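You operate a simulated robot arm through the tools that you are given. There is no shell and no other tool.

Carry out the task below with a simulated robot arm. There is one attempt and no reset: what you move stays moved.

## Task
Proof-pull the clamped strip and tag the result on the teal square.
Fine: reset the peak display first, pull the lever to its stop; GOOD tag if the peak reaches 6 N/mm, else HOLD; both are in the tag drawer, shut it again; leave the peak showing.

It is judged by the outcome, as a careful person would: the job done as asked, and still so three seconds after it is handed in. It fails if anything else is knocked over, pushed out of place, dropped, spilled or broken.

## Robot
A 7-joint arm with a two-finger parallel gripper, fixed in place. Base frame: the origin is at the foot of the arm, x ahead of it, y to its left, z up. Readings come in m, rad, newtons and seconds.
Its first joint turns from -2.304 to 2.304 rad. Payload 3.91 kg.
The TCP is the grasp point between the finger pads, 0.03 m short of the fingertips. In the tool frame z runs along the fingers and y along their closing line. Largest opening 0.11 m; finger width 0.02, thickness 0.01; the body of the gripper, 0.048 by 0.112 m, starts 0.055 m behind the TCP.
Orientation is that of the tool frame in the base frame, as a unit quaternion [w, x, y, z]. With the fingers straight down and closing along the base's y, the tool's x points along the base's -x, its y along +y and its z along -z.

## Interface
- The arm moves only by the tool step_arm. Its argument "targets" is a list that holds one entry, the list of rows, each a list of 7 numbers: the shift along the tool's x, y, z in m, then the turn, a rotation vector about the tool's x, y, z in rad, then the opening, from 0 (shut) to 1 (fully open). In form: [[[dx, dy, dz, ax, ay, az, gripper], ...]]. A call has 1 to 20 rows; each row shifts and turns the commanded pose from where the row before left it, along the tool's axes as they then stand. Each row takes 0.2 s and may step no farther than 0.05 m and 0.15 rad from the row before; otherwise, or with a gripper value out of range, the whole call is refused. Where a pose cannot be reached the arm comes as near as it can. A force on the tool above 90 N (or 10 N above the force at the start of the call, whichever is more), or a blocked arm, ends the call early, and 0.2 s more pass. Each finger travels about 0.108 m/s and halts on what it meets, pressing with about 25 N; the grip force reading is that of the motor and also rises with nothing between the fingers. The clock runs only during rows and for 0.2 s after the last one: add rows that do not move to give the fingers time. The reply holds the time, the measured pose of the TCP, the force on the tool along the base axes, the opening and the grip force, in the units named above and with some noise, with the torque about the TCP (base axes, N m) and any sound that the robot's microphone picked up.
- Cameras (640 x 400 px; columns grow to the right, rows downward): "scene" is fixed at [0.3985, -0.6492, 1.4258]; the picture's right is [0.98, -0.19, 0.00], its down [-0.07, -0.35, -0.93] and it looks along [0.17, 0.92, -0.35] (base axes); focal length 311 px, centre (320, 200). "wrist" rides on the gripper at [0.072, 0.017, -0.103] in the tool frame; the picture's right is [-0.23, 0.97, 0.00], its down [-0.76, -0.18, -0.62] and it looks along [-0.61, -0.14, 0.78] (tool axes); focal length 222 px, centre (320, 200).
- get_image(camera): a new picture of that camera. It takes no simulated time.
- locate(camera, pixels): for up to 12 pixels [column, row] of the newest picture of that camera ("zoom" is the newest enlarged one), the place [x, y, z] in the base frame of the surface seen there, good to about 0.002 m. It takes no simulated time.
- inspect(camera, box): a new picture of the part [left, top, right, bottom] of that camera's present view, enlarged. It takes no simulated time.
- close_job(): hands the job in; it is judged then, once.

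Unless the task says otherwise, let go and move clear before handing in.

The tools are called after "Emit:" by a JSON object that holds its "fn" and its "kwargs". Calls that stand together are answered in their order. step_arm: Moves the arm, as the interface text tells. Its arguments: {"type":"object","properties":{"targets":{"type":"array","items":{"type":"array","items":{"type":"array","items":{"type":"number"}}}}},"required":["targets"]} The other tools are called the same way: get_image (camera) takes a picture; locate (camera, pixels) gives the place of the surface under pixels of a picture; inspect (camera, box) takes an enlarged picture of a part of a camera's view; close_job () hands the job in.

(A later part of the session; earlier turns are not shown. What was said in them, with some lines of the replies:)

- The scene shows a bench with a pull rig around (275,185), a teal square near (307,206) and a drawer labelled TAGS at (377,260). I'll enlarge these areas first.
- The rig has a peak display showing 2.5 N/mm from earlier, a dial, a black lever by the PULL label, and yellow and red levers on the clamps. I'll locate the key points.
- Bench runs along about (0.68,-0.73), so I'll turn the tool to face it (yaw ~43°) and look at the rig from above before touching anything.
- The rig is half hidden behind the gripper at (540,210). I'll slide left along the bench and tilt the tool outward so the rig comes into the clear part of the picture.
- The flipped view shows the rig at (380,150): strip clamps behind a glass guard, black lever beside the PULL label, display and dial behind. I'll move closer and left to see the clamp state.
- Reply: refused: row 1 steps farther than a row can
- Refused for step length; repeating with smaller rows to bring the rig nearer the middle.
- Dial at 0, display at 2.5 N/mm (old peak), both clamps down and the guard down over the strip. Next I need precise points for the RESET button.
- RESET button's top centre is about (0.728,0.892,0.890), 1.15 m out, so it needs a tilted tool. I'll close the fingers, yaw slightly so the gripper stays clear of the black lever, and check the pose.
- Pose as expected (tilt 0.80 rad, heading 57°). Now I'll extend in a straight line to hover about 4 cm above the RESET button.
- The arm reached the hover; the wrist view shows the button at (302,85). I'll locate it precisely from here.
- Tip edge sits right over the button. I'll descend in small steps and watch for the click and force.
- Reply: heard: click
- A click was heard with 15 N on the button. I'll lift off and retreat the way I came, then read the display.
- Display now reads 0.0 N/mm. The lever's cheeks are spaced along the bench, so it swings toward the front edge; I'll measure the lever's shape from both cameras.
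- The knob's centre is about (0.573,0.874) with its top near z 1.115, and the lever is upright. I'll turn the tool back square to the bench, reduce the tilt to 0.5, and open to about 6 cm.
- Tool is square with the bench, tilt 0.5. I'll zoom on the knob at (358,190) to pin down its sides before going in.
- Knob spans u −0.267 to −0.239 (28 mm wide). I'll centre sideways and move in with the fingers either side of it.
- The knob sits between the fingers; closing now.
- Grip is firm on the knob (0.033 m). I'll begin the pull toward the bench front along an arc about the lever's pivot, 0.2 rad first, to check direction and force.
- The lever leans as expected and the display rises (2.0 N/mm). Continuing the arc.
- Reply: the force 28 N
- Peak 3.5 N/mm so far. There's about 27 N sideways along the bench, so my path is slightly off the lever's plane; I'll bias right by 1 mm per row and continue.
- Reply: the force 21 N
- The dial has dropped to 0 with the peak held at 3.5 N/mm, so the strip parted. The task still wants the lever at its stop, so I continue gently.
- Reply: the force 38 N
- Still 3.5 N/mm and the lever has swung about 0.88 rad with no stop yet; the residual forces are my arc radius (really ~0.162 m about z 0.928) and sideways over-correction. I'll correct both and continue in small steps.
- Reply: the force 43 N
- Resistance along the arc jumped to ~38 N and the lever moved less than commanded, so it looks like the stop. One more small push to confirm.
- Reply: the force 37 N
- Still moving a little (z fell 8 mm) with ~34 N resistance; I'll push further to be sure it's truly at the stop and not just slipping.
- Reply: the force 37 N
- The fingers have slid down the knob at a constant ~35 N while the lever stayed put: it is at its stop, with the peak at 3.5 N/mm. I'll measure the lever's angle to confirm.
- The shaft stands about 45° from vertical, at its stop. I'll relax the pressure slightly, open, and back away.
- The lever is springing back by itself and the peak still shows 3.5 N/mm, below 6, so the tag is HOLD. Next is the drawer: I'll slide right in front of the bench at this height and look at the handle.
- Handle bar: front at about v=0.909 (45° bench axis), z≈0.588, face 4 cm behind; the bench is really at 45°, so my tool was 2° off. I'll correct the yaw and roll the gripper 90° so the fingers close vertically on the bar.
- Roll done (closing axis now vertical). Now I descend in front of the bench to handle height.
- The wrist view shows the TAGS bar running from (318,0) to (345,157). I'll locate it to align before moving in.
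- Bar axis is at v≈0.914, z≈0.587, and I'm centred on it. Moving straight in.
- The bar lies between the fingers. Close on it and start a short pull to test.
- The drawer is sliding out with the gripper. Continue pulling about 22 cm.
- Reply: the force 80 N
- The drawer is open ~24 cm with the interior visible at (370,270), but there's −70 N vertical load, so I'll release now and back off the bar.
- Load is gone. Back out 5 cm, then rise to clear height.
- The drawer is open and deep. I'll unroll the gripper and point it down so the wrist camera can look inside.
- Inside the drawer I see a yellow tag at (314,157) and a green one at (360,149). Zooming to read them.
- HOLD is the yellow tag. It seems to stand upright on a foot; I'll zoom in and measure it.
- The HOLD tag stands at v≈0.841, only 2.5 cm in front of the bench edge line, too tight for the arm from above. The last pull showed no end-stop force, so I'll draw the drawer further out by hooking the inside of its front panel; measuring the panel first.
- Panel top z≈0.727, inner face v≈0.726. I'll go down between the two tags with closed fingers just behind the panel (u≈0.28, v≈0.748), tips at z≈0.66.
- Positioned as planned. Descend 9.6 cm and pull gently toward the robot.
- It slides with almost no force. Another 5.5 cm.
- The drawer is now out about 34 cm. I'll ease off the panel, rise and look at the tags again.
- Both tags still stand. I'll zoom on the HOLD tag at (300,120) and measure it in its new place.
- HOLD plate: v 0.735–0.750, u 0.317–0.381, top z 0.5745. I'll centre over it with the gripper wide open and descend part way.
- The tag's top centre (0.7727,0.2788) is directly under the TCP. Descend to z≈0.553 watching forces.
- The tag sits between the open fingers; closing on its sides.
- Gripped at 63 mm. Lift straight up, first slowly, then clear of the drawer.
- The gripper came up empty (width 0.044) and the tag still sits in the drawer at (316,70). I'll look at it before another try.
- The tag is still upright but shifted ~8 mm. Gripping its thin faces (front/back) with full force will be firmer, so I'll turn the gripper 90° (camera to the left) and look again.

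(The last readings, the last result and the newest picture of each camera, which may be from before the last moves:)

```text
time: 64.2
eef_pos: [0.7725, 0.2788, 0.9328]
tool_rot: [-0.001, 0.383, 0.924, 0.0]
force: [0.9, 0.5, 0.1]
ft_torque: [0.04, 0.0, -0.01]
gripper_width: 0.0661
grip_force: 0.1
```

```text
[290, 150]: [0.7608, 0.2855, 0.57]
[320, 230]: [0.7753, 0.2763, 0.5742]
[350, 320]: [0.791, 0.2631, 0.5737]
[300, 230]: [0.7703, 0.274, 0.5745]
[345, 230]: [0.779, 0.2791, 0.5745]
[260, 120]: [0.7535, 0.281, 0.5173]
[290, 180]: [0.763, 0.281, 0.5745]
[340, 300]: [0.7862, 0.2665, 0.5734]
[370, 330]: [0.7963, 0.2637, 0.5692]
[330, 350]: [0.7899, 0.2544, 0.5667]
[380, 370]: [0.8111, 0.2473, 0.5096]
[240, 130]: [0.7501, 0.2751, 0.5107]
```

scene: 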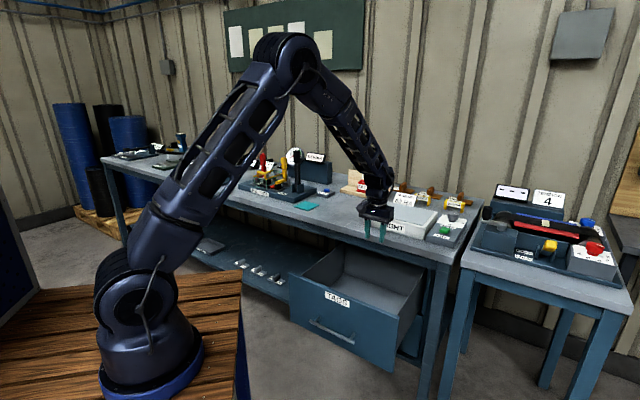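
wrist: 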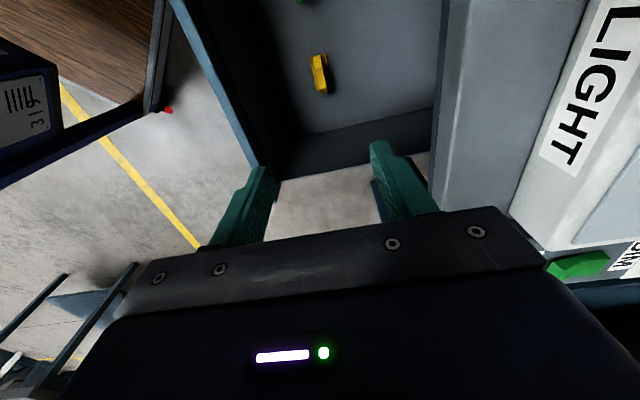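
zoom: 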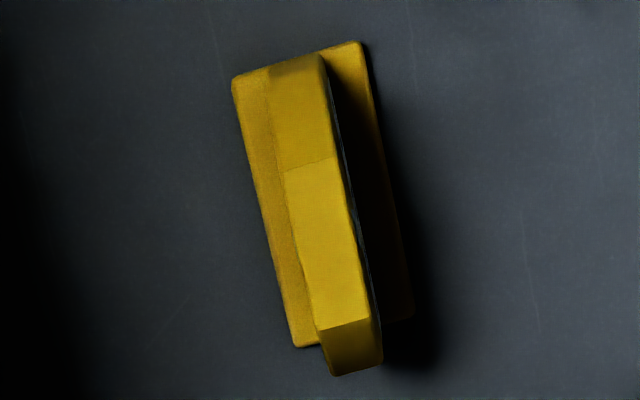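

The plate is 12 mm thick, top centre at u≈0.356, v≈0.743. I'll shift 7 mm right and descend with fingers front and back of it.

Emit:
{"fn": "step_arm", "kwargs": {"targets": [[[-0.007, 0, 0.04, 0, 0, 0, 0.6], [0, 0, 0.045, 0, 0, 0, 0.6], [0, 0, 0.045, 0, 0, 0, 0.6], [0, 0, 0.045, 0, 0, 0, 0.6], [0, 0, 0.045, 0, 0, 0, 0.6], [0, 0, 0.045, 0, 0, 0, 0.6], [0, 0, 0.045, 0, 0, 0, 0.6], [0, 0, 0, 0, 0, 0, 0.6], [0, 0, 0, 0, 0, 0, 0.6]]]}}

Emit:
{"fn": "get_image", "kwargs": {"camera": "wrist"}}

```text
time: 66.2
eef_pos: [0.7772, 0.2748, 0.6225]
tool_rot: [-0.001, 0.384, 0.923, -0.001]
force: [-0.2, 0.3, 1.3]
ft_torque: [0.02, -0.01, -0.01]
gripper_width: 0.0658
grip_force: 0.1
```

```text
taken
```

wrist: 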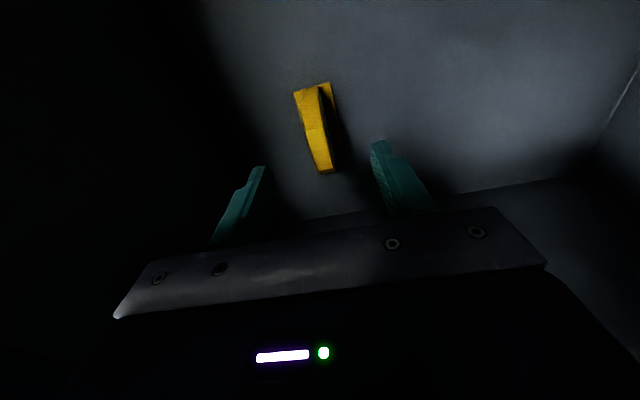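

The tag at (317,130) lies between the fingers. Descend the last 7 cm and close fully.

Emit:
{"fn": "step_arm", "kwargs": {"targets": [[[0, 0, 0.035, 0, 0, 0, 0.6], [0, 0, 0.025, 0, 0, 0, 0.6], [0, 0, 0.0105, 0, 0, 0, 0.6], [0, 0, 0, 0, 0, 0, 0.6], [0, 0, 0, 0, 0, 0, 0.4], [0, 0, 0, 0, 0, 0, 0.25], [0, 0, 0, 0, 0, 0, 0], [0, 0, 0, 0, 0, 0, 0], [0, 0, 0, 0, 0, 0, 0], [0, 0, 0, 0, 0, 0, 0]]]}}

Emit:
{"fn": "get_image", "kwargs": {"camera": "wrist"}}

```text
time: 68.4
eef_pos: [0.7767, 0.2751, 0.5511]
tool_rot: [-0.001, 0.384, 0.923, 0.001]
force: [0.4, -0.3, 0.5]
ft_torque: [0.01, -0.01, 0.0]
gripper_width: 0.0134
grip_force: 25.3
```

```text
taken
```

wrist: 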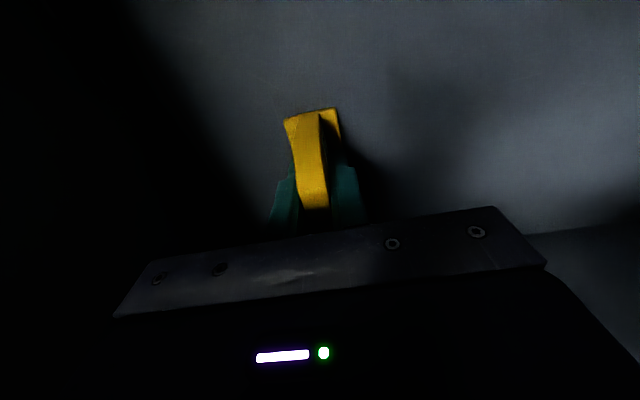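

Gripped at 13 mm. Lift 3 cm and verify the tag comes along.

Emit:
{"fn": "step_arm", "kwargs": {"targets": [[[0, 0, -0.01, 0, 0, 0, 0], [0, 0, -0.01, 0, 0, 0, 0], [0, 0, -0.01, 0, 0, 0, 0], [0, 0, 0, 0, 0, 0, 0]]]}}

Emit:
{"fn": "get_image", "kwargs": {"camera": "wrist"}}

```text
time: 69.4
eef_pos: [0.7771, 0.2779, 0.5831]
tool_rot: [-0.001, 0.384, 0.924, -0.001]
force: [0.4, 0.3, -0.5]
ft_torque: [0.02, 0.0, 0.01]
gripper_width: 0.0136
grip_force: 25.2
```

```text
taken
```

wrist: 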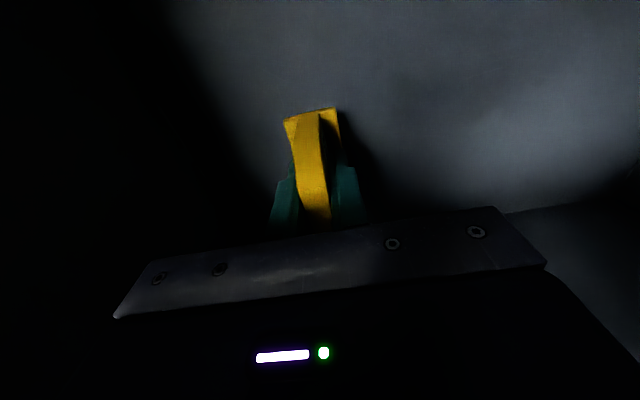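

Emit:
{"fn": "inspect", "kwargs": {"camera": "wrist", "box": [260, 90, 380, 240]}}

Emit:
{"fn": "locate", "kwargs": {"camera": "wrist", "pixels": [[305, 122], [310, 160], [313, 200], [290, 125], [318, 220], [330, 112], [380, 100], [330, 120]]}}

```text
2.67 times, centred on (320, 165) of wrist
```

zoom: 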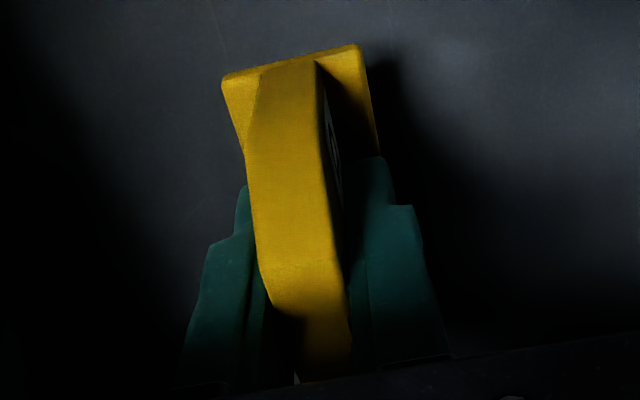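

```text
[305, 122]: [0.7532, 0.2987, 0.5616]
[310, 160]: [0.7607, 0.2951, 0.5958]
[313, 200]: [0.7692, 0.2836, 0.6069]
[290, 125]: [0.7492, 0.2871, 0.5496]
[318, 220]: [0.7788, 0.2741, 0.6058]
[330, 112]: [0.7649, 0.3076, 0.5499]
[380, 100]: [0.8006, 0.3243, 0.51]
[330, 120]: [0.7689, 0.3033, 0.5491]
```

The tag rose with the gripper (flange z 0.517→0.5495), level. Lift clear of the drawer.

Emit:
{"fn": "step_arm", "kwargs": {"targets": [[[0, 0, -0.025, 0, 0, 0, 0], [0, 0, -0.04, 0, 0, 0, 0], [0, 0, -0.04, 0, 0, 0, 0], [0, 0, -0.04, 0, 0, 0, 0], [0, 0, -0.04, 0, 0, 0, 0], [0, 0, -0.04, 0, 0, 0, 0], [0, 0, -0.04, 0, 0, 0, 0], [0, 0, -0.04, 0, 0, 0, 0], [0, 0, -0.04, 0, 0, 0, 0], [0, 0, -0.04, 0, 0, 0, 0], [0, 0, -0.03, 0, 0, 0, 0], [0, 0, 0, 0, 0, 0, 0]]]}}

Emit:
{"fn": "get_image", "kwargs": {"camera": "wrist"}}

Emit:
{"fn": "get_image", "kwargs": {"camera": "scene"}}

```text
time: 72.0
eef_pos: [0.7776, 0.2717, 0.9988]
tool_rot: [-0.002, 0.383, 0.924, -0.001]
force: [-0.4, 0.4, 0.2]
ft_torque: [0.01, -0.02, -0.02]
gripper_width: 0.0137
grip_force: 25.0
```

```text
taken
```

wrist: 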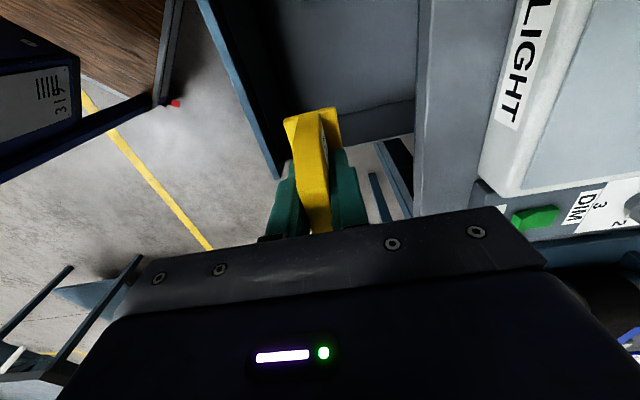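

```text
taken
```

scene: 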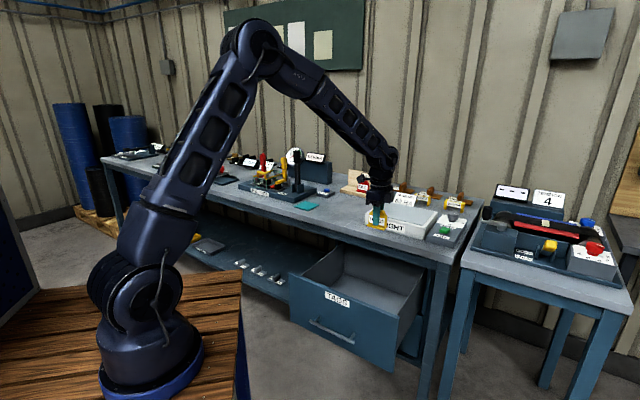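

Tag held firmly and clear. Carry it left in front of the bench, then over the teal square at height.

Emit:
{"fn": "step_arm", "kwargs": {"targets": [[[0.0465, 0, 0, 0, 0, 0, 0], [0.0465, 0, 0, 0, 0, 0, 0], [0.0465, 0, 0, 0, 0, 0, 0], [0.0465, 0, 0, 0, 0, 0, 0], [0.0465, 0, 0, 0, 0, 0, 0], [0.0465, 0, 0, 0, 0, 0, 0], [0.0465, 0, 0, 0, 0, 0, 0], [0.0465, 0, 0, 0, 0, 0, 0], [0.0465, 0, 0, 0, 0, 0, 0], [0.0465, 0, 0, 0, 0, 0, 0], [0, 0.0402, 0, 0, 0, 0, 0], [0, 0.0402, 0, 0, 0, 0, 0], [0, 0.0402, 0, 0, 0, 0, 0], [0, 0.0402, 0, 0, 0, 0, 0], [0, 0.0402, 0, 0, 0, 0, 0], [0, 0, 0, 0, 0, 0, 0], [0, 0, 0, 0, 0, 0, 0]]]}}

Emit:
{"fn": "get_image", "kwargs": {"camera": "wrist"}}

Emit:
{"fn": "get_image", "kwargs": {"camera": "scene"}}

```text
time: 75.6
eef_pos: [0.5901, 0.748, 1.0015]
tool_rot: [-0.001, 0.384, 0.923, -0.001]
force: [-0.7, 0.1, -0.1]
ft_torque: [0.03, 0.0, -0.01]
gripper_width: 0.0135
grip_force: 25.0
```

```text
taken
```

wrist: 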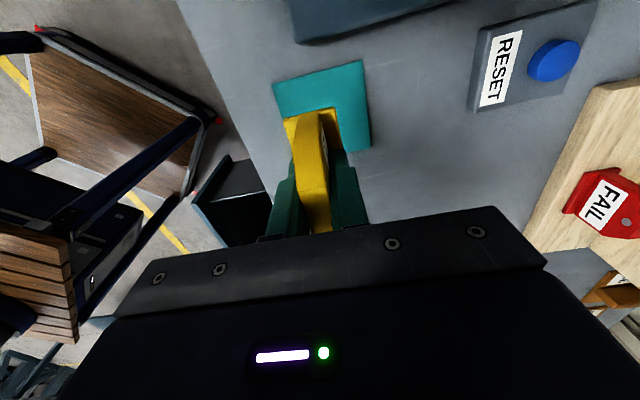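

```text
taken
```

scene: 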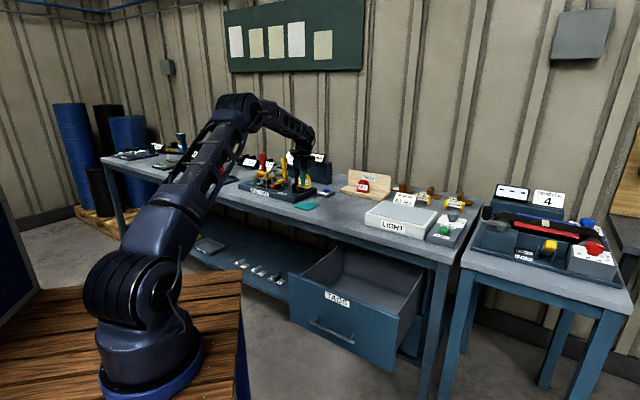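

I'm over the teal square. Checking the square's corners and the tag's place in this view.

Emit:
{"fn": "locate", "kwargs": {"camera": "wrist", "pixels": [[277, 88], [361, 63], [368, 145], [290, 105], [318, 80], [288, 122], [334, 112], [310, 140], [315, 200], [318, 225]]}}

Emit:
{"fn": "inspect", "kwargs": {"camera": "scene", "box": [250, 130, 370, 215]}}

```text
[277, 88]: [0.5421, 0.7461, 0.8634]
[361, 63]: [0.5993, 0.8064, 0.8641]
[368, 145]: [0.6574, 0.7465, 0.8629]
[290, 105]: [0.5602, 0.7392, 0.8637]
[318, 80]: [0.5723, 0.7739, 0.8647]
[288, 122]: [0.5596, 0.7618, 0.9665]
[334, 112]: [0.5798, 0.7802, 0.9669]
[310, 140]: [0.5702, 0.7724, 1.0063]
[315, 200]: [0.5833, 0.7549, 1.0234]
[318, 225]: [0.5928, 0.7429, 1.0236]
```

```text
4.71 times, centred on (310, 172) of scene
```

zoom: 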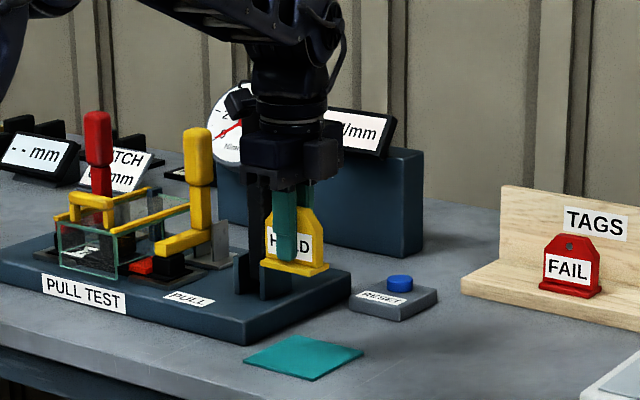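

Teal centre is about (0.600,0.747), surface z 0.8637; tag is upright with its foot ~4.15 cm below the TCP. Shift 8 mm right, 5 mm in, and lower to just above the surface.

Emit:
{"fn": "step_arm", "kwargs": {"targets": [[[-0.008, 0.005, 0, 0, 0, 0, 0], [0, 0, 0.03, 0, 0, 0, 0], [0, 0, 0.03, 0, 0, 0, 0], [0, 0, 0.02, 0, 0, 0, 0], [0, 0, 0.01, 0, 0, 0, 0], [0, 0, 0, 0, 0, 0, 0], [0, 0, 0, 0, 0, 0, 0]]]}}

Emit:
{"fn": "get_image", "kwargs": {"camera": "wrist"}}

Emit:
{"fn": "inspect", "kwargs": {"camera": "scene", "box": [270, 160, 350, 215]}}

```text
time: 77.2
eef_pos: [0.5997, 0.743, 0.9092]
tool_rot: [-0.001, 0.384, 0.923, -0.001]
force: [0.8, 0.0, -0.6]
ft_torque: [-0.01, 0.0, 0.0]
gripper_width: 0.0135
grip_force: 24.6
```

```text
taken
```

wrist: 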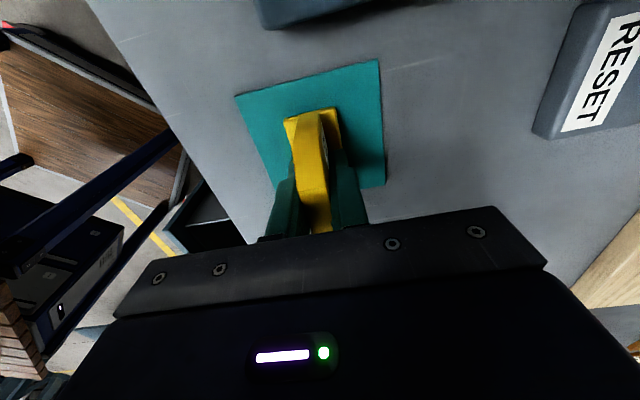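

```text
7.27 times, centred on (310, 188) of scene
```

zoom: 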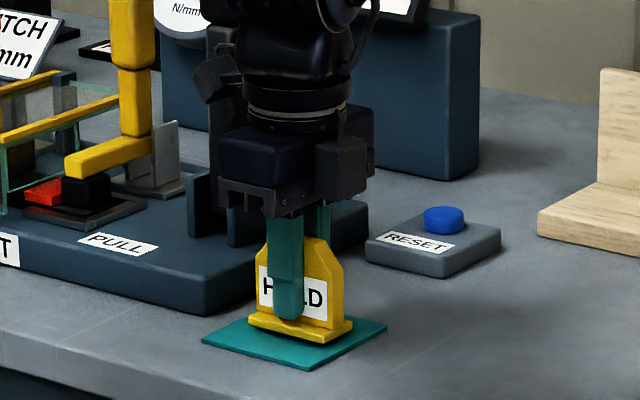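

The tag hangs upright over the middle of the square. Lowering in 1.5 mm steps until contact.

Emit:
{"fn": "step_arm", "kwargs": {"targets": [[[0, 0, 0.0015, 0, 0, 0, 0], [0, 0, 0.0015, 0, 0, 0, 0], [0, 0, 0.001, 0, 0, 0, 0], [0, 0, 0, 0, 0, 0, 0]]]}}

```text
time: 78.2
eef_pos: [0.6012, 0.7429, 0.9046]
tool_rot: [-0.001, 0.383, 0.924, 0.001]
force: [1.5, -1.4, 10.7]
ft_torque: [-0.15, -0.13, 0.02]
gripper_width: 0.0133
grip_force: 23.9
```

Contact at 10.7 N, so the foot is on the square. Ease up slightly and open.

Emit:
{"fn": "step_arm", "kwargs": {"targets": [[[0, 0, -0.0007, 0, 0, 0, 0], [0, 0, 0, 0, 0, 0, 0.2], [0, 0, 0, 0, 0, 0, 0.4], [0, 0, 0, 0, 0, 0, 0.5], [0, 0, 0, 0, 0, 0, 0.5]]]}}

Emit:
{"fn": "inspect", "kwargs": {"camera": "scene", "box": [270, 160, 350, 215]}}

Emit:
{"fn": "get_image", "kwargs": {"camera": "wrist"}}

```text
time: 79.4
eef_pos: [0.6005, 0.7441, 0.9049]
tool_rot: [-0.001, 0.383, 0.924, 0.0]
force: [-0.5, 0.2, -0.5]
ft_torque: [0.02, -0.01, -0.03]
gripper_width: 0.0553
grip_force: 0.0
```

```text
7.27 times, centred on (310, 188) of scene
```

zoom: 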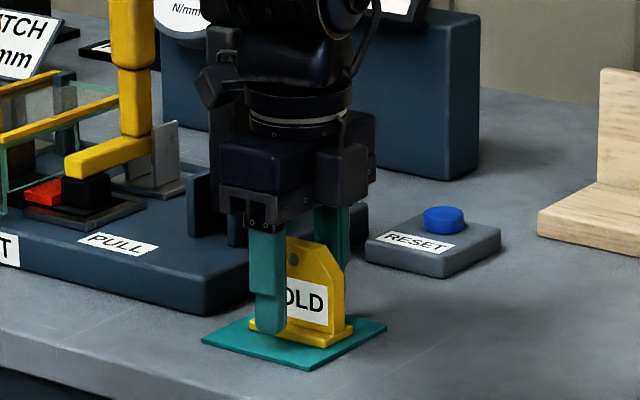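

```text
taken
```

wrist: 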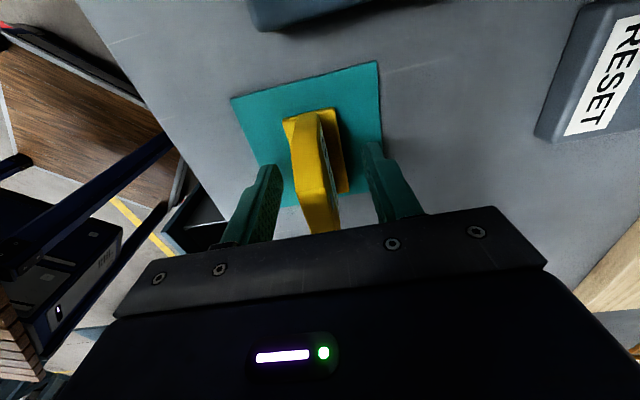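

The HOLD tag stands free on the teal square. Rise straight up, then back away in front of the bench.

Emit:
{"fn": "step_arm", "kwargs": {"targets": [[[0, 0, -0.02, 0, 0, 0, 0.5], [0, 0, -0.04, 0, 0, 0, 0.5], [0, 0, -0.04, 0, 0, 0, 0.5], [0, 0, -0.04, 0, 0, 0, 0.5], [0, 0, -0.02, 0, 0, 0, 0.5], [0, -0.045, 0, 0, 0, 0, 0.5], [0, -0.045, 0, 0, 0, 0, 0.5], [0, -0.045, 0, 0, 0, 0, 0.5], [0, -0.045, 0, 0, 0, 0, 0], [0, -0.045, 0, 0, 0, 0, 0], [0, -0.045, 0, 0, 0, 0, 0], [0, 0, 0, 0, 0, 0, 0]]]}}

Emit:
{"fn": "inspect", "kwargs": {"camera": "scene", "box": [240, 130, 360, 215]}}

Emit:
{"fn": "get_image", "kwargs": {"camera": "scene"}}

```text
time: 82.0
eef_pos: [0.4087, 0.5542, 1.0664]
tool_rot: [-0.001, 0.383, 0.924, 0.001]
force: [1.1, 0.3, 0.2]
ft_torque: [-0.03, 0.04, 0.0]
gripper_width: 0.0
grip_force: 25.2
```

```text
4.71 times, centred on (300, 172) of scene
```

zoom: 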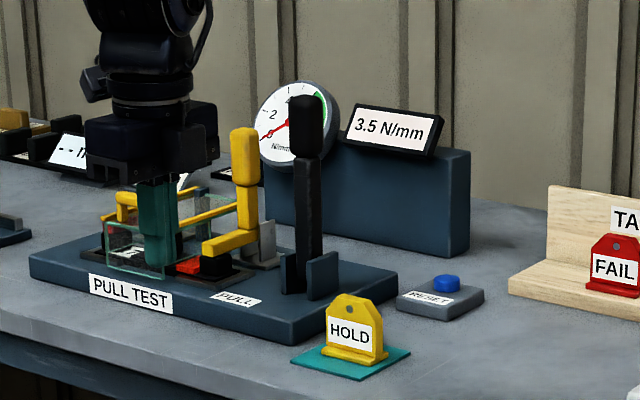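

```text
taken
```

scene: 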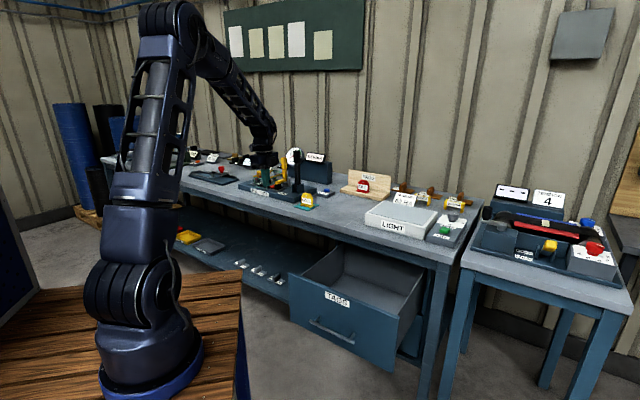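

The HOLD tag stands on the square, the display shows 3.5 N/mm. Now for the drawer: I'll measure the front panel's present place, then push it shut.

Emit:
{"fn": "locate", "kwargs": {"camera": "scene", "pixels": [[340, 312], [320, 300], [370, 330], [330, 327], [345, 335], [350, 288], [365, 297]]}}

Emit:
{"fn": "step_arm", "kwargs": {"targets": [[[-0.0425, -0.011, 0, 0, 0, 0, 0], [-0.0425, -0.011, 0, 0, 0, 0, 0], [-0.0425, -0.011, 0, 0, 0, 0, 0], [-0.0425, -0.011, 0, 0, 0, 0, 0], [-0.0425, -0.011, 0, 0, 0, 0, 0], [-0.0425, -0.011, 0, 0, 0, 0, 0], [-0.0425, -0.011, 0, 0, 0, 0, 0], [-0.0425, -0.012, 0, 0, 0, 0, 0], [-0.0425, -0.012, 0, 0, 0, 0, 0], [0, 0, 0.045, 0, 0, 0, 0], [0, 0, 0.045, 0, 0, 0, 0], [0, 0, 0.045, 0, 0, 0, 0], [0, 0, 0.045, 0, 0, 0, 0], [0, 0, 0, 0, 0, 0, 0]]]}}

Emit:
{"fn": "get_image", "kwargs": {"camera": "wrist"}}

Emit:
{"fn": "get_image", "kwargs": {"camera": "scene"}}

```text
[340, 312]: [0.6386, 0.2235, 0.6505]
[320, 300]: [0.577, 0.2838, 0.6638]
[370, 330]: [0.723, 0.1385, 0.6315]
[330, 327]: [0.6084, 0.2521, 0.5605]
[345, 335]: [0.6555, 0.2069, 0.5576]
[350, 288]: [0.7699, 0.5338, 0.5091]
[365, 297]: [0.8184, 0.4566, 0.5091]
```

```text
time: 85.0
eef_pos: [0.6091, 0.2112, 0.8826]
tool_rot: [-0.001, 0.384, 0.923, 0.0]
force: [-1.0, 0.0, 0.2]
ft_torque: [0.03, 0.01, 0.02]
gripper_width: 0.0
grip_force: 24.7
```

```text
taken
```

wrist: 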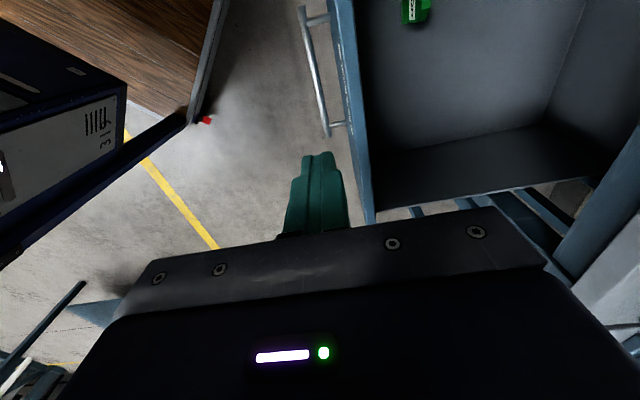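

```text
taken
```

scene: 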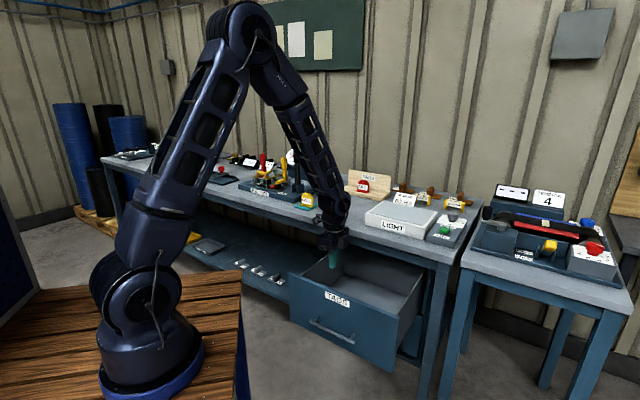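

Panel face at v=0.610, my closed fingers at 0.58 are in front of it, and the GOOD tag is still inside. Descend to z≈0.69 and push gently.

Emit:
{"fn": "step_arm", "kwargs": {"targets": [[[0, 0, 0.045, 0, 0, 0, 0], [0, 0, 0.045, 0, 0, 0, 0], [0, 0, 0.045, 0, 0, 0, 0], [0, 0, 0.045, 0, 0, 0, 0], [0, 0, 0.01, 0, 0, 0, 0], [0, 0, 0, 0, 0, 0, 0], [0, 0.008, 0, 0, 0, 0, 0], [0, 0.006, 0, 0, 0, 0, 0], [0, 0.006, 0, 0, 0, 0, 0], [0, 0.008, 0, 0, 0, 0, 0], [0, 0.012, 0, 0, 0, 0, 0], [0, 0.015, 0, 0, 0, 0, 0], [0, 0.015, 0, 0, 0, 0, 0], [0, 0, 0, 0, 0, 0, 0]]]}}

Emit:
{"fn": "get_image", "kwargs": {"camera": "wrist"}}

Emit:
{"fn": "get_image", "kwargs": {"camera": "scene"}}

```text
time: 88.0
eef_pos: [0.6559, 0.2597, 0.6932]
tool_rot: [-0.003, 0.384, 0.923, 0.0]
force: [-0.5, 0.2, -0.7]
ft_torque: [-0.01, 0.01, 0.0]
gripper_width: 0.0
grip_force: 25.1
```

```text
taken
```

wrist: 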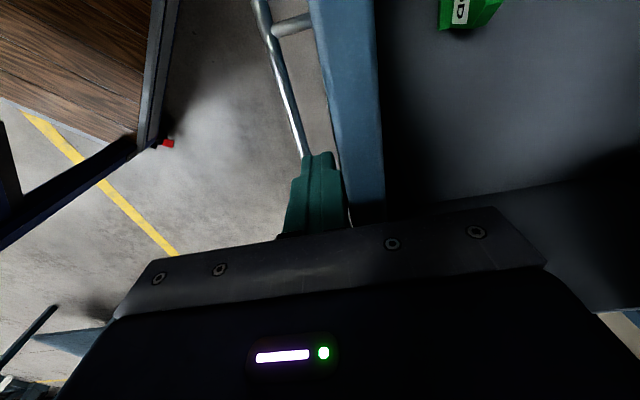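

```text
taken
```

scene: 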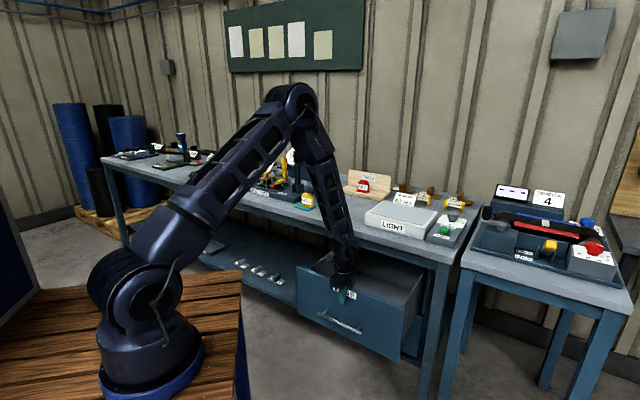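

The drawer slides in easily. Push on another 13.5 cm, staying short of the bench edge with the arm.

Emit:
{"fn": "step_arm", "kwargs": {"targets": [[[0, 0.01, 0, 0, 0, 0, 0], [0, 0.015, 0, 0, 0, 0, 0], [0, 0.015, 0, 0, 0, 0, 0], [0, 0.015, 0, 0, 0, 0, 0], [0, 0.015, 0, 0, 0, 0, 0], [0, 0.015, 0, 0, 0, 0, 0], [0, 0.015, 0, 0, 0, 0, 0], [0, 0.015, 0, 0, 0, 0, 0], [0, 0.012, 0, 0, 0, 0, 0], [0, 0.008, 0, 0, 0, 0, 0], [0, 0, 0, 0, 0, 0, 0]]]}}

Emit:
{"fn": "get_image", "kwargs": {"camera": "scene"}}

Emit:
{"fn": "get_image", "kwargs": {"camera": "wrist"}}

```text
time: 90.4
eef_pos: [0.7542, 0.3552, 0.6953]
tool_rot: [-0.001, 0.384, 0.924, -0.001]
force: [0.1, 0.4, 0.0]
ft_torque: [-0.04, 0.01, 0.0]
gripper_width: 0.0
grip_force: 25.0
```

```text
taken
```

scene: 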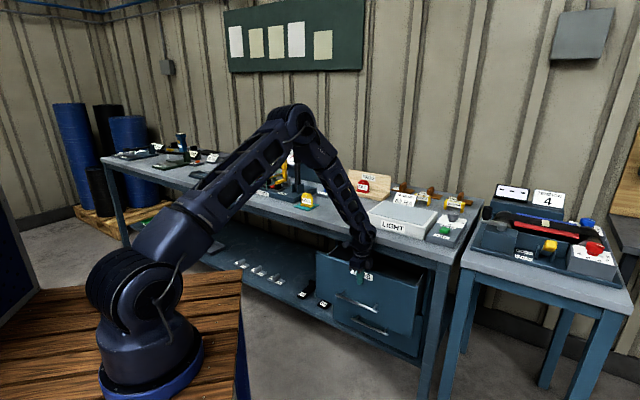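

```text
taken
```

wrist: 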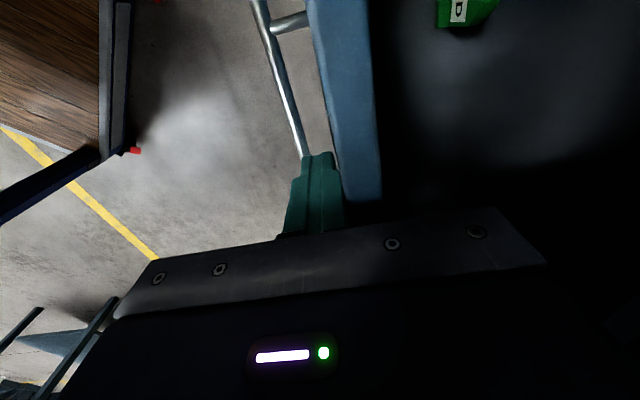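

Panel now at v≈0.795. I'll back off 12 cm and swing the tool to horizontal for the last push under the bench overhang.

Emit:
{"fn": "step_arm", "kwargs": {"targets": [[[0, -0.03, 0, 0, 0, 0, 0], [0, -0.03, 0, 0, 0, 0, 0], [0, -0.03, 0, 0, 0, 0, 0], [0, -0.03, 0, 0, 0, 0, 0], [0, 0, 0, -0.14, 0, 0, 0], [0, 0, 0, -0.14, 0, 0, 0], [0, 0, 0, -0.14, 0, 0, 0], [0, 0, 0, -0.14, 0, 0, 0], [0, 0, 0, -0.14, 0, 0, 0], [0, 0, 0, -0.14, 0, 0, 0], [0, 0, 0, -0.14, 0, 0, 0], [0, 0, 0, -0.14, 0, 0, 0], [0, 0, 0, -0.14, 0, 0, 0], [0, 0, 0, -0.14, 0, 0, 0], [0, 0, 0, 0, 0, 0, 0]]]}}

Emit:
{"fn": "get_image", "kwargs": {"camera": "scene"}}

Emit:
{"fn": "get_image", "kwargs": {"camera": "wrist"}}

```text
time: 93.6
eef_pos: [0.6675, 0.2705, 0.6953]
tool_rot: [0.247, 0.294, 0.706, 0.595]
force: [0.6, 0.0, -0.1]
ft_torque: [-0.04, -0.01, 0.04]
gripper_width: 0.0
grip_force: 25.4
```

```text
taken
```

scene: 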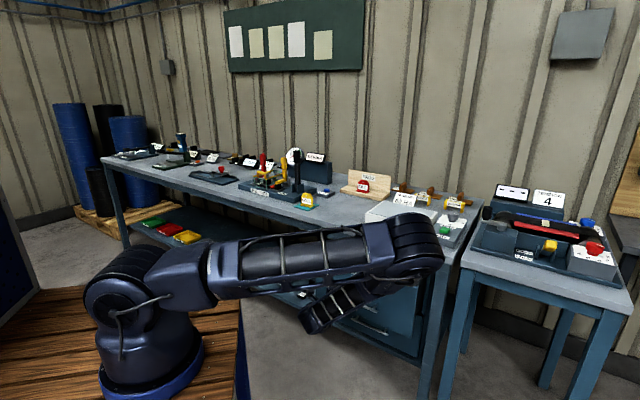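

```text
taken
```

wrist: 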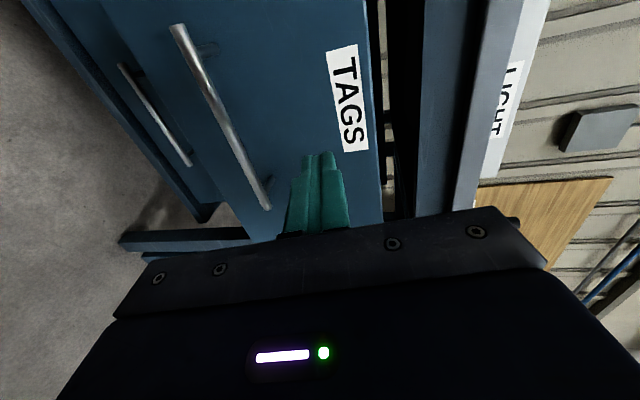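

The elbow at (415,235) appears near the LIGHT box in the picture; I'll check its true position before pushing.

Emit:
{"fn": "locate", "kwargs": {"camera": "scene", "pixels": [[415, 225], [440, 245], [400, 222], [380, 280], [350, 300], [320, 320], [430, 260], [330, 260]]}}

Emit:
{"fn": "locate", "kwargs": {"camera": "wrist", "pixels": [[350, 100], [270, 200], [320, 155], [290, 110], [370, 60]]}}

```text
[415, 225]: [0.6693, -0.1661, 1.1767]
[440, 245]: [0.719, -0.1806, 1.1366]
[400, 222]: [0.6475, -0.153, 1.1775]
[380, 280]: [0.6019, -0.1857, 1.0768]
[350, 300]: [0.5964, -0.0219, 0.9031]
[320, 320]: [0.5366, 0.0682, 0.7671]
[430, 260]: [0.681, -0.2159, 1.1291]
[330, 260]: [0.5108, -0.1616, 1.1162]
```

```text
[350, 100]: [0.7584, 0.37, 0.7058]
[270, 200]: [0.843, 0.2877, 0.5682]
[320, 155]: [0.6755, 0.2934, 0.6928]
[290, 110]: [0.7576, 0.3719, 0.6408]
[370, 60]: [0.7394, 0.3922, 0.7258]
```

Elbow is at v≈0.36, well away from the bench. Panel face at v=0.799; lower slightly and push it in steadily.

Emit:
{"fn": "step_arm", "kwargs": {"targets": [[[0, -0.0042, 0.0342, 0, 0, 0, 0], [0, -0.0042, 0.0342, 0, 0, 0, 0], [0, -0.0042, 0.0322, 0, 0, 0, 0], [0, 0.0014, 0.0079, 0, 0, 0, 0], [0, 0.0014, 0.0079, 0, 0, 0, 0], [0, 0.0021, 0.0118, 0, 0, 0, 0], [0, 0.0021, 0.0118, 0, 0, 0, 0], [0, 0.0026, 0.0148, 0, 0, 0, 0], [0, 0.0026, 0.0148, 0, 0, 0, 0], [0, 0.0026, 0.0148, 0, 0, 0, 0], [0, 0.0026, 0.0148, 0, 0, 0, 0], [0, 0.0021, 0.0118, 0, 0, 0, 0], [0, 0.0021, 0.0118, 0, 0, 0, 0], [0, 0, 0, 0, 0, 0, 0]]]}}

Emit:
{"fn": "get_image", "kwargs": {"camera": "wrist"}}

Emit:
{"fn": "get_image", "kwargs": {"camera": "scene"}}

```text
time: 96.6
eef_pos: [0.8241, 0.4276, 0.6662]
tool_rot: [0.246, 0.294, 0.707, 0.595]
force: [0.5, 0.1, 0.4]
ft_torque: [0.01, 0.01, -0.02]
gripper_width: 0.0
grip_force: 25.2
```

```text
taken
```

wrist: 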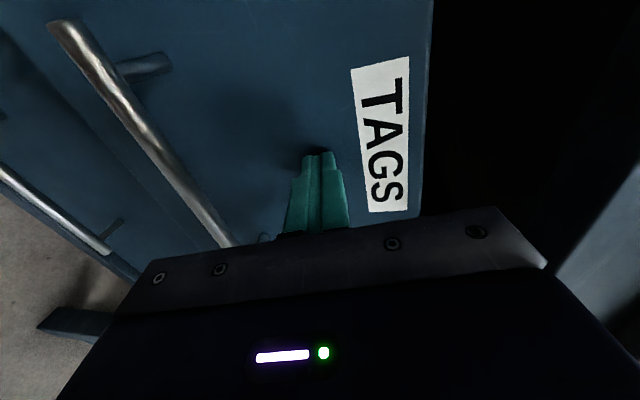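

```text
taken
```

scene: 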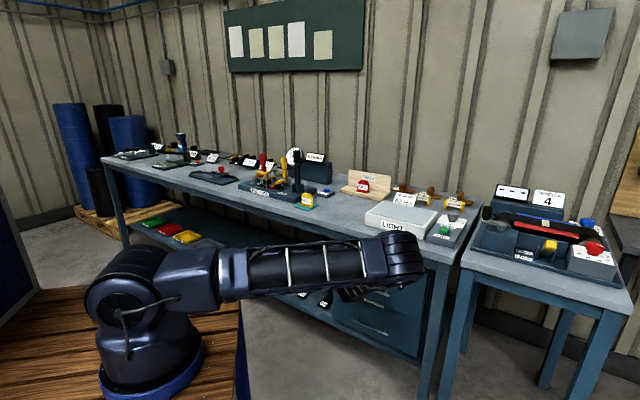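

Tip at v≈0.915; about 3.5 cm to go. Push slowly until it seats.

Emit:
{"fn": "step_arm", "kwargs": {"targets": [[[0, 0.0017, 0.0098, 0, 0, 0, 0], [0, 0.0017, 0.0098, 0, 0, 0, 0], [0, 0.0014, 0.0079, 0, 0, 0, 0], [0, 0.0009, 0.0049, 0, 0, 0, 0], [0, 0.0005, 0.003, 0, 0, 0, 0], [0, 0.0005, 0.003, 0, 0, 0, 0], [0, 0, 0, 0, 0, 0, 0]]]}}

Emit:
{"fn": "get_image", "kwargs": {"camera": "wrist"}}

Emit:
{"fn": "locate", "kwargs": {"camera": "wrist", "pixels": [[380, 100], [250, 100], [60, 140], [340, 40], [40, 100]]}}

```text
time: 98.2
eef_pos: [0.8499, 0.4524, 0.6635]
tool_rot: [0.245, 0.294, 0.707, 0.595]
force: [-34.8, -36.4, 5.3]
ft_torque: [0.27, -0.22, 0.0]
gripper_width: 0.0
grip_force: 25.1
```

```text
taken
```

wrist: 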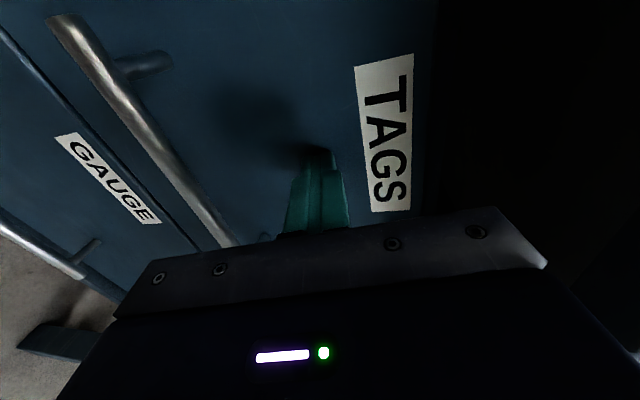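

```text
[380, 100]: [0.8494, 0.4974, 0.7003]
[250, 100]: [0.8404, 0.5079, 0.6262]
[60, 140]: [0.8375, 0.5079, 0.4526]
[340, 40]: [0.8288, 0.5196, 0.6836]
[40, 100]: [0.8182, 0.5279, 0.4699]
```

50 N reaction and the panel at v≈0.952, flush with the GAUGE drawer: shut. Now back off and rise clear.

Emit:
{"fn": "step_arm", "kwargs": {"targets": [[[0, -0.0017, -0.0098, 0, 0, 0, 0], [0, -0.0068, -0.0394, 0, 0, 0, 0], [0, -0.0068, -0.0394, 0, 0, 0, 0], [0, -0.0068, -0.0394, 0, 0, 0, 0], [0, -0.0068, -0.0394, 0, 0, 0, 0], [0, -0.0068, -0.0394, 0, 0, 0, 0], [0, 0.0473, -0.0082, 0, 0, 0, 0], [0, 0.0473, -0.0082, 0, 0, 0, 0], [0, 0.0473, -0.0082, 0, 0, 0, 0], [0, 0.0473, -0.0082, 0, 0, 0, 0], [0, 0.0473, -0.0082, 0, 0, 0, 0], [0, 0.0473, -0.0082, 0, 0, 0, 0], [0, 0.0473, -0.0082, 0, 0, 0, 0], [0, 0.0473, -0.0082, 0, 0, 0, 0], [0, 0, 0, 0, 0, 0, 0]]]}}

Emit:
{"fn": "get_image", "kwargs": {"camera": "scene"}}

Emit:
{"fn": "inspect", "kwargs": {"camera": "scene", "box": [240, 130, 360, 215]}}

Emit:
{"fn": "inspect", "kwargs": {"camera": "scene", "box": [320, 180, 480, 350]}}

```text
time: 101.4
eef_pos: [0.7015, 0.3036, 1.0477]
tool_rot: [0.245, 0.294, 0.707, 0.595]
force: [0.1, -0.2, -0.3]
ft_torque: [0.0, 0.02, 0.02]
gripper_width: 0.0002
grip_force: 25.2
```

```text
taken
```

scene: 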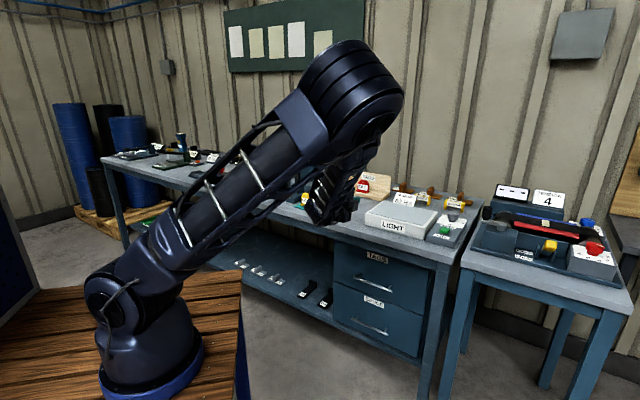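

```text
4.71 times, centred on (300, 172) of scene
```

zoom: 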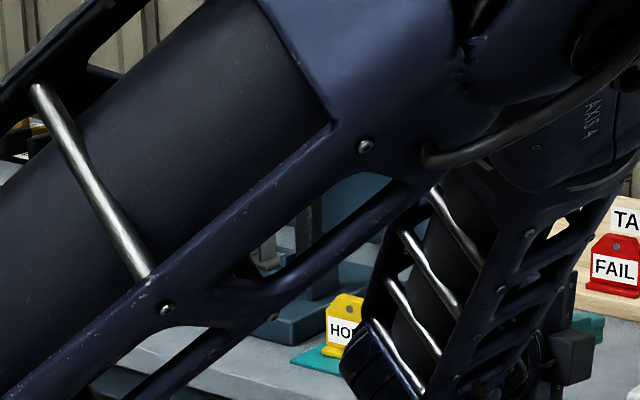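

```text
2.35 times, centred on (400, 265) of scene
```

zoom: 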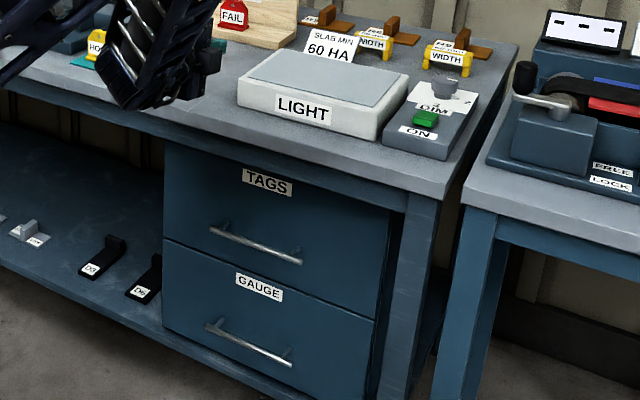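

Both drawers are flush and shut. I'll swing the tool back down and up out of the way to confirm the display and tag with a clear view.

Emit:
{"fn": "step_arm", "kwargs": {"targets": [[[0, 0.03, -0.02, 0.14, 0, 0, 0], [0, 0.03, -0.02, 0.14, 0, 0, 0], [0, 0, -0.02, 0.14, 0, 0, 0], [0, 0, -0.02, 0.14, 0, 0, 0], [0, 0, -0.02, 0.14, 0, 0, 0], [0, 0, -0.02, 0.14, 0, 0, 0], [0, 0, -0.02, 0.14, 0, 0, 0], [0, 0, -0.02, 0.14, 0, 0, 0], [0, 0, -0.02, 0.14, 0, 0, 0.5], [0, 0, -0.02, 0.14, 0, 0, 0.5], [0, 0, 0, 0, 0, 0, 0.5]]]}}

Emit:
{"fn": "get_image", "kwargs": {"camera": "scene"}}

Emit:
{"fn": "inspect", "kwargs": {"camera": "scene", "box": [240, 130, 360, 215]}}

```text
time: 103.8
eef_pos: [0.627, 0.2242, 1.2418]
tool_rot: [-0.002, 0.383, 0.924, -0.001]
force: [0.2, -0.9, 1.1]
ft_torque: [0.01, 0.0, -0.01]
gripper_width: 0.055
grip_force: 0.1
```

```text
taken
```

scene: 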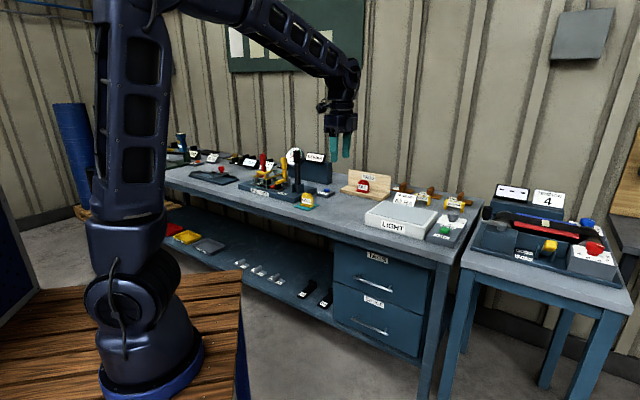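

```text
4.71 times, centred on (300, 172) of scene
```

zoom: 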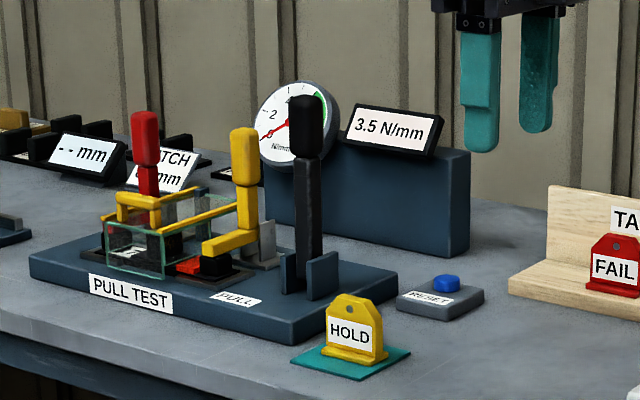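

The clear view shows the HOLD tag standing on the teal square and the peak display at 3.5 N/mm. The lever is back up, the drawer is shut, and the arm is clear and empty. Handing in.

Emit:
{"fn": "close_job", "kwargs": {}}

```text
The job is handed in.
```

The strip came in under the limit: the peak was 3.5 N/mm, below 6, so the HOLD tag is standing on the teal square. The job is handed in.

- **Pull:** I reset the peak display to 0.0 first, then pulled the lever until it would go no further. The strip gave way partway: the dial dropped to zero while the peak stayed at 3.5. The lever sprang back upright when I let go.
- **Display:** it still shows 3.5 N/mm.
- **Tags:** my first grip on the HOLD tag slipped and shifted it a few millimetres inside the drawer. The second grip held. The GOOD tag was still standing when I last saw it, partway through closing the drawer; I couldn't see inside once it was shut.
- **Drawer:** it is shut, flush with the GAUGE drawer below it.

Nothing else was knocked over or moved that I could see in the final picture.
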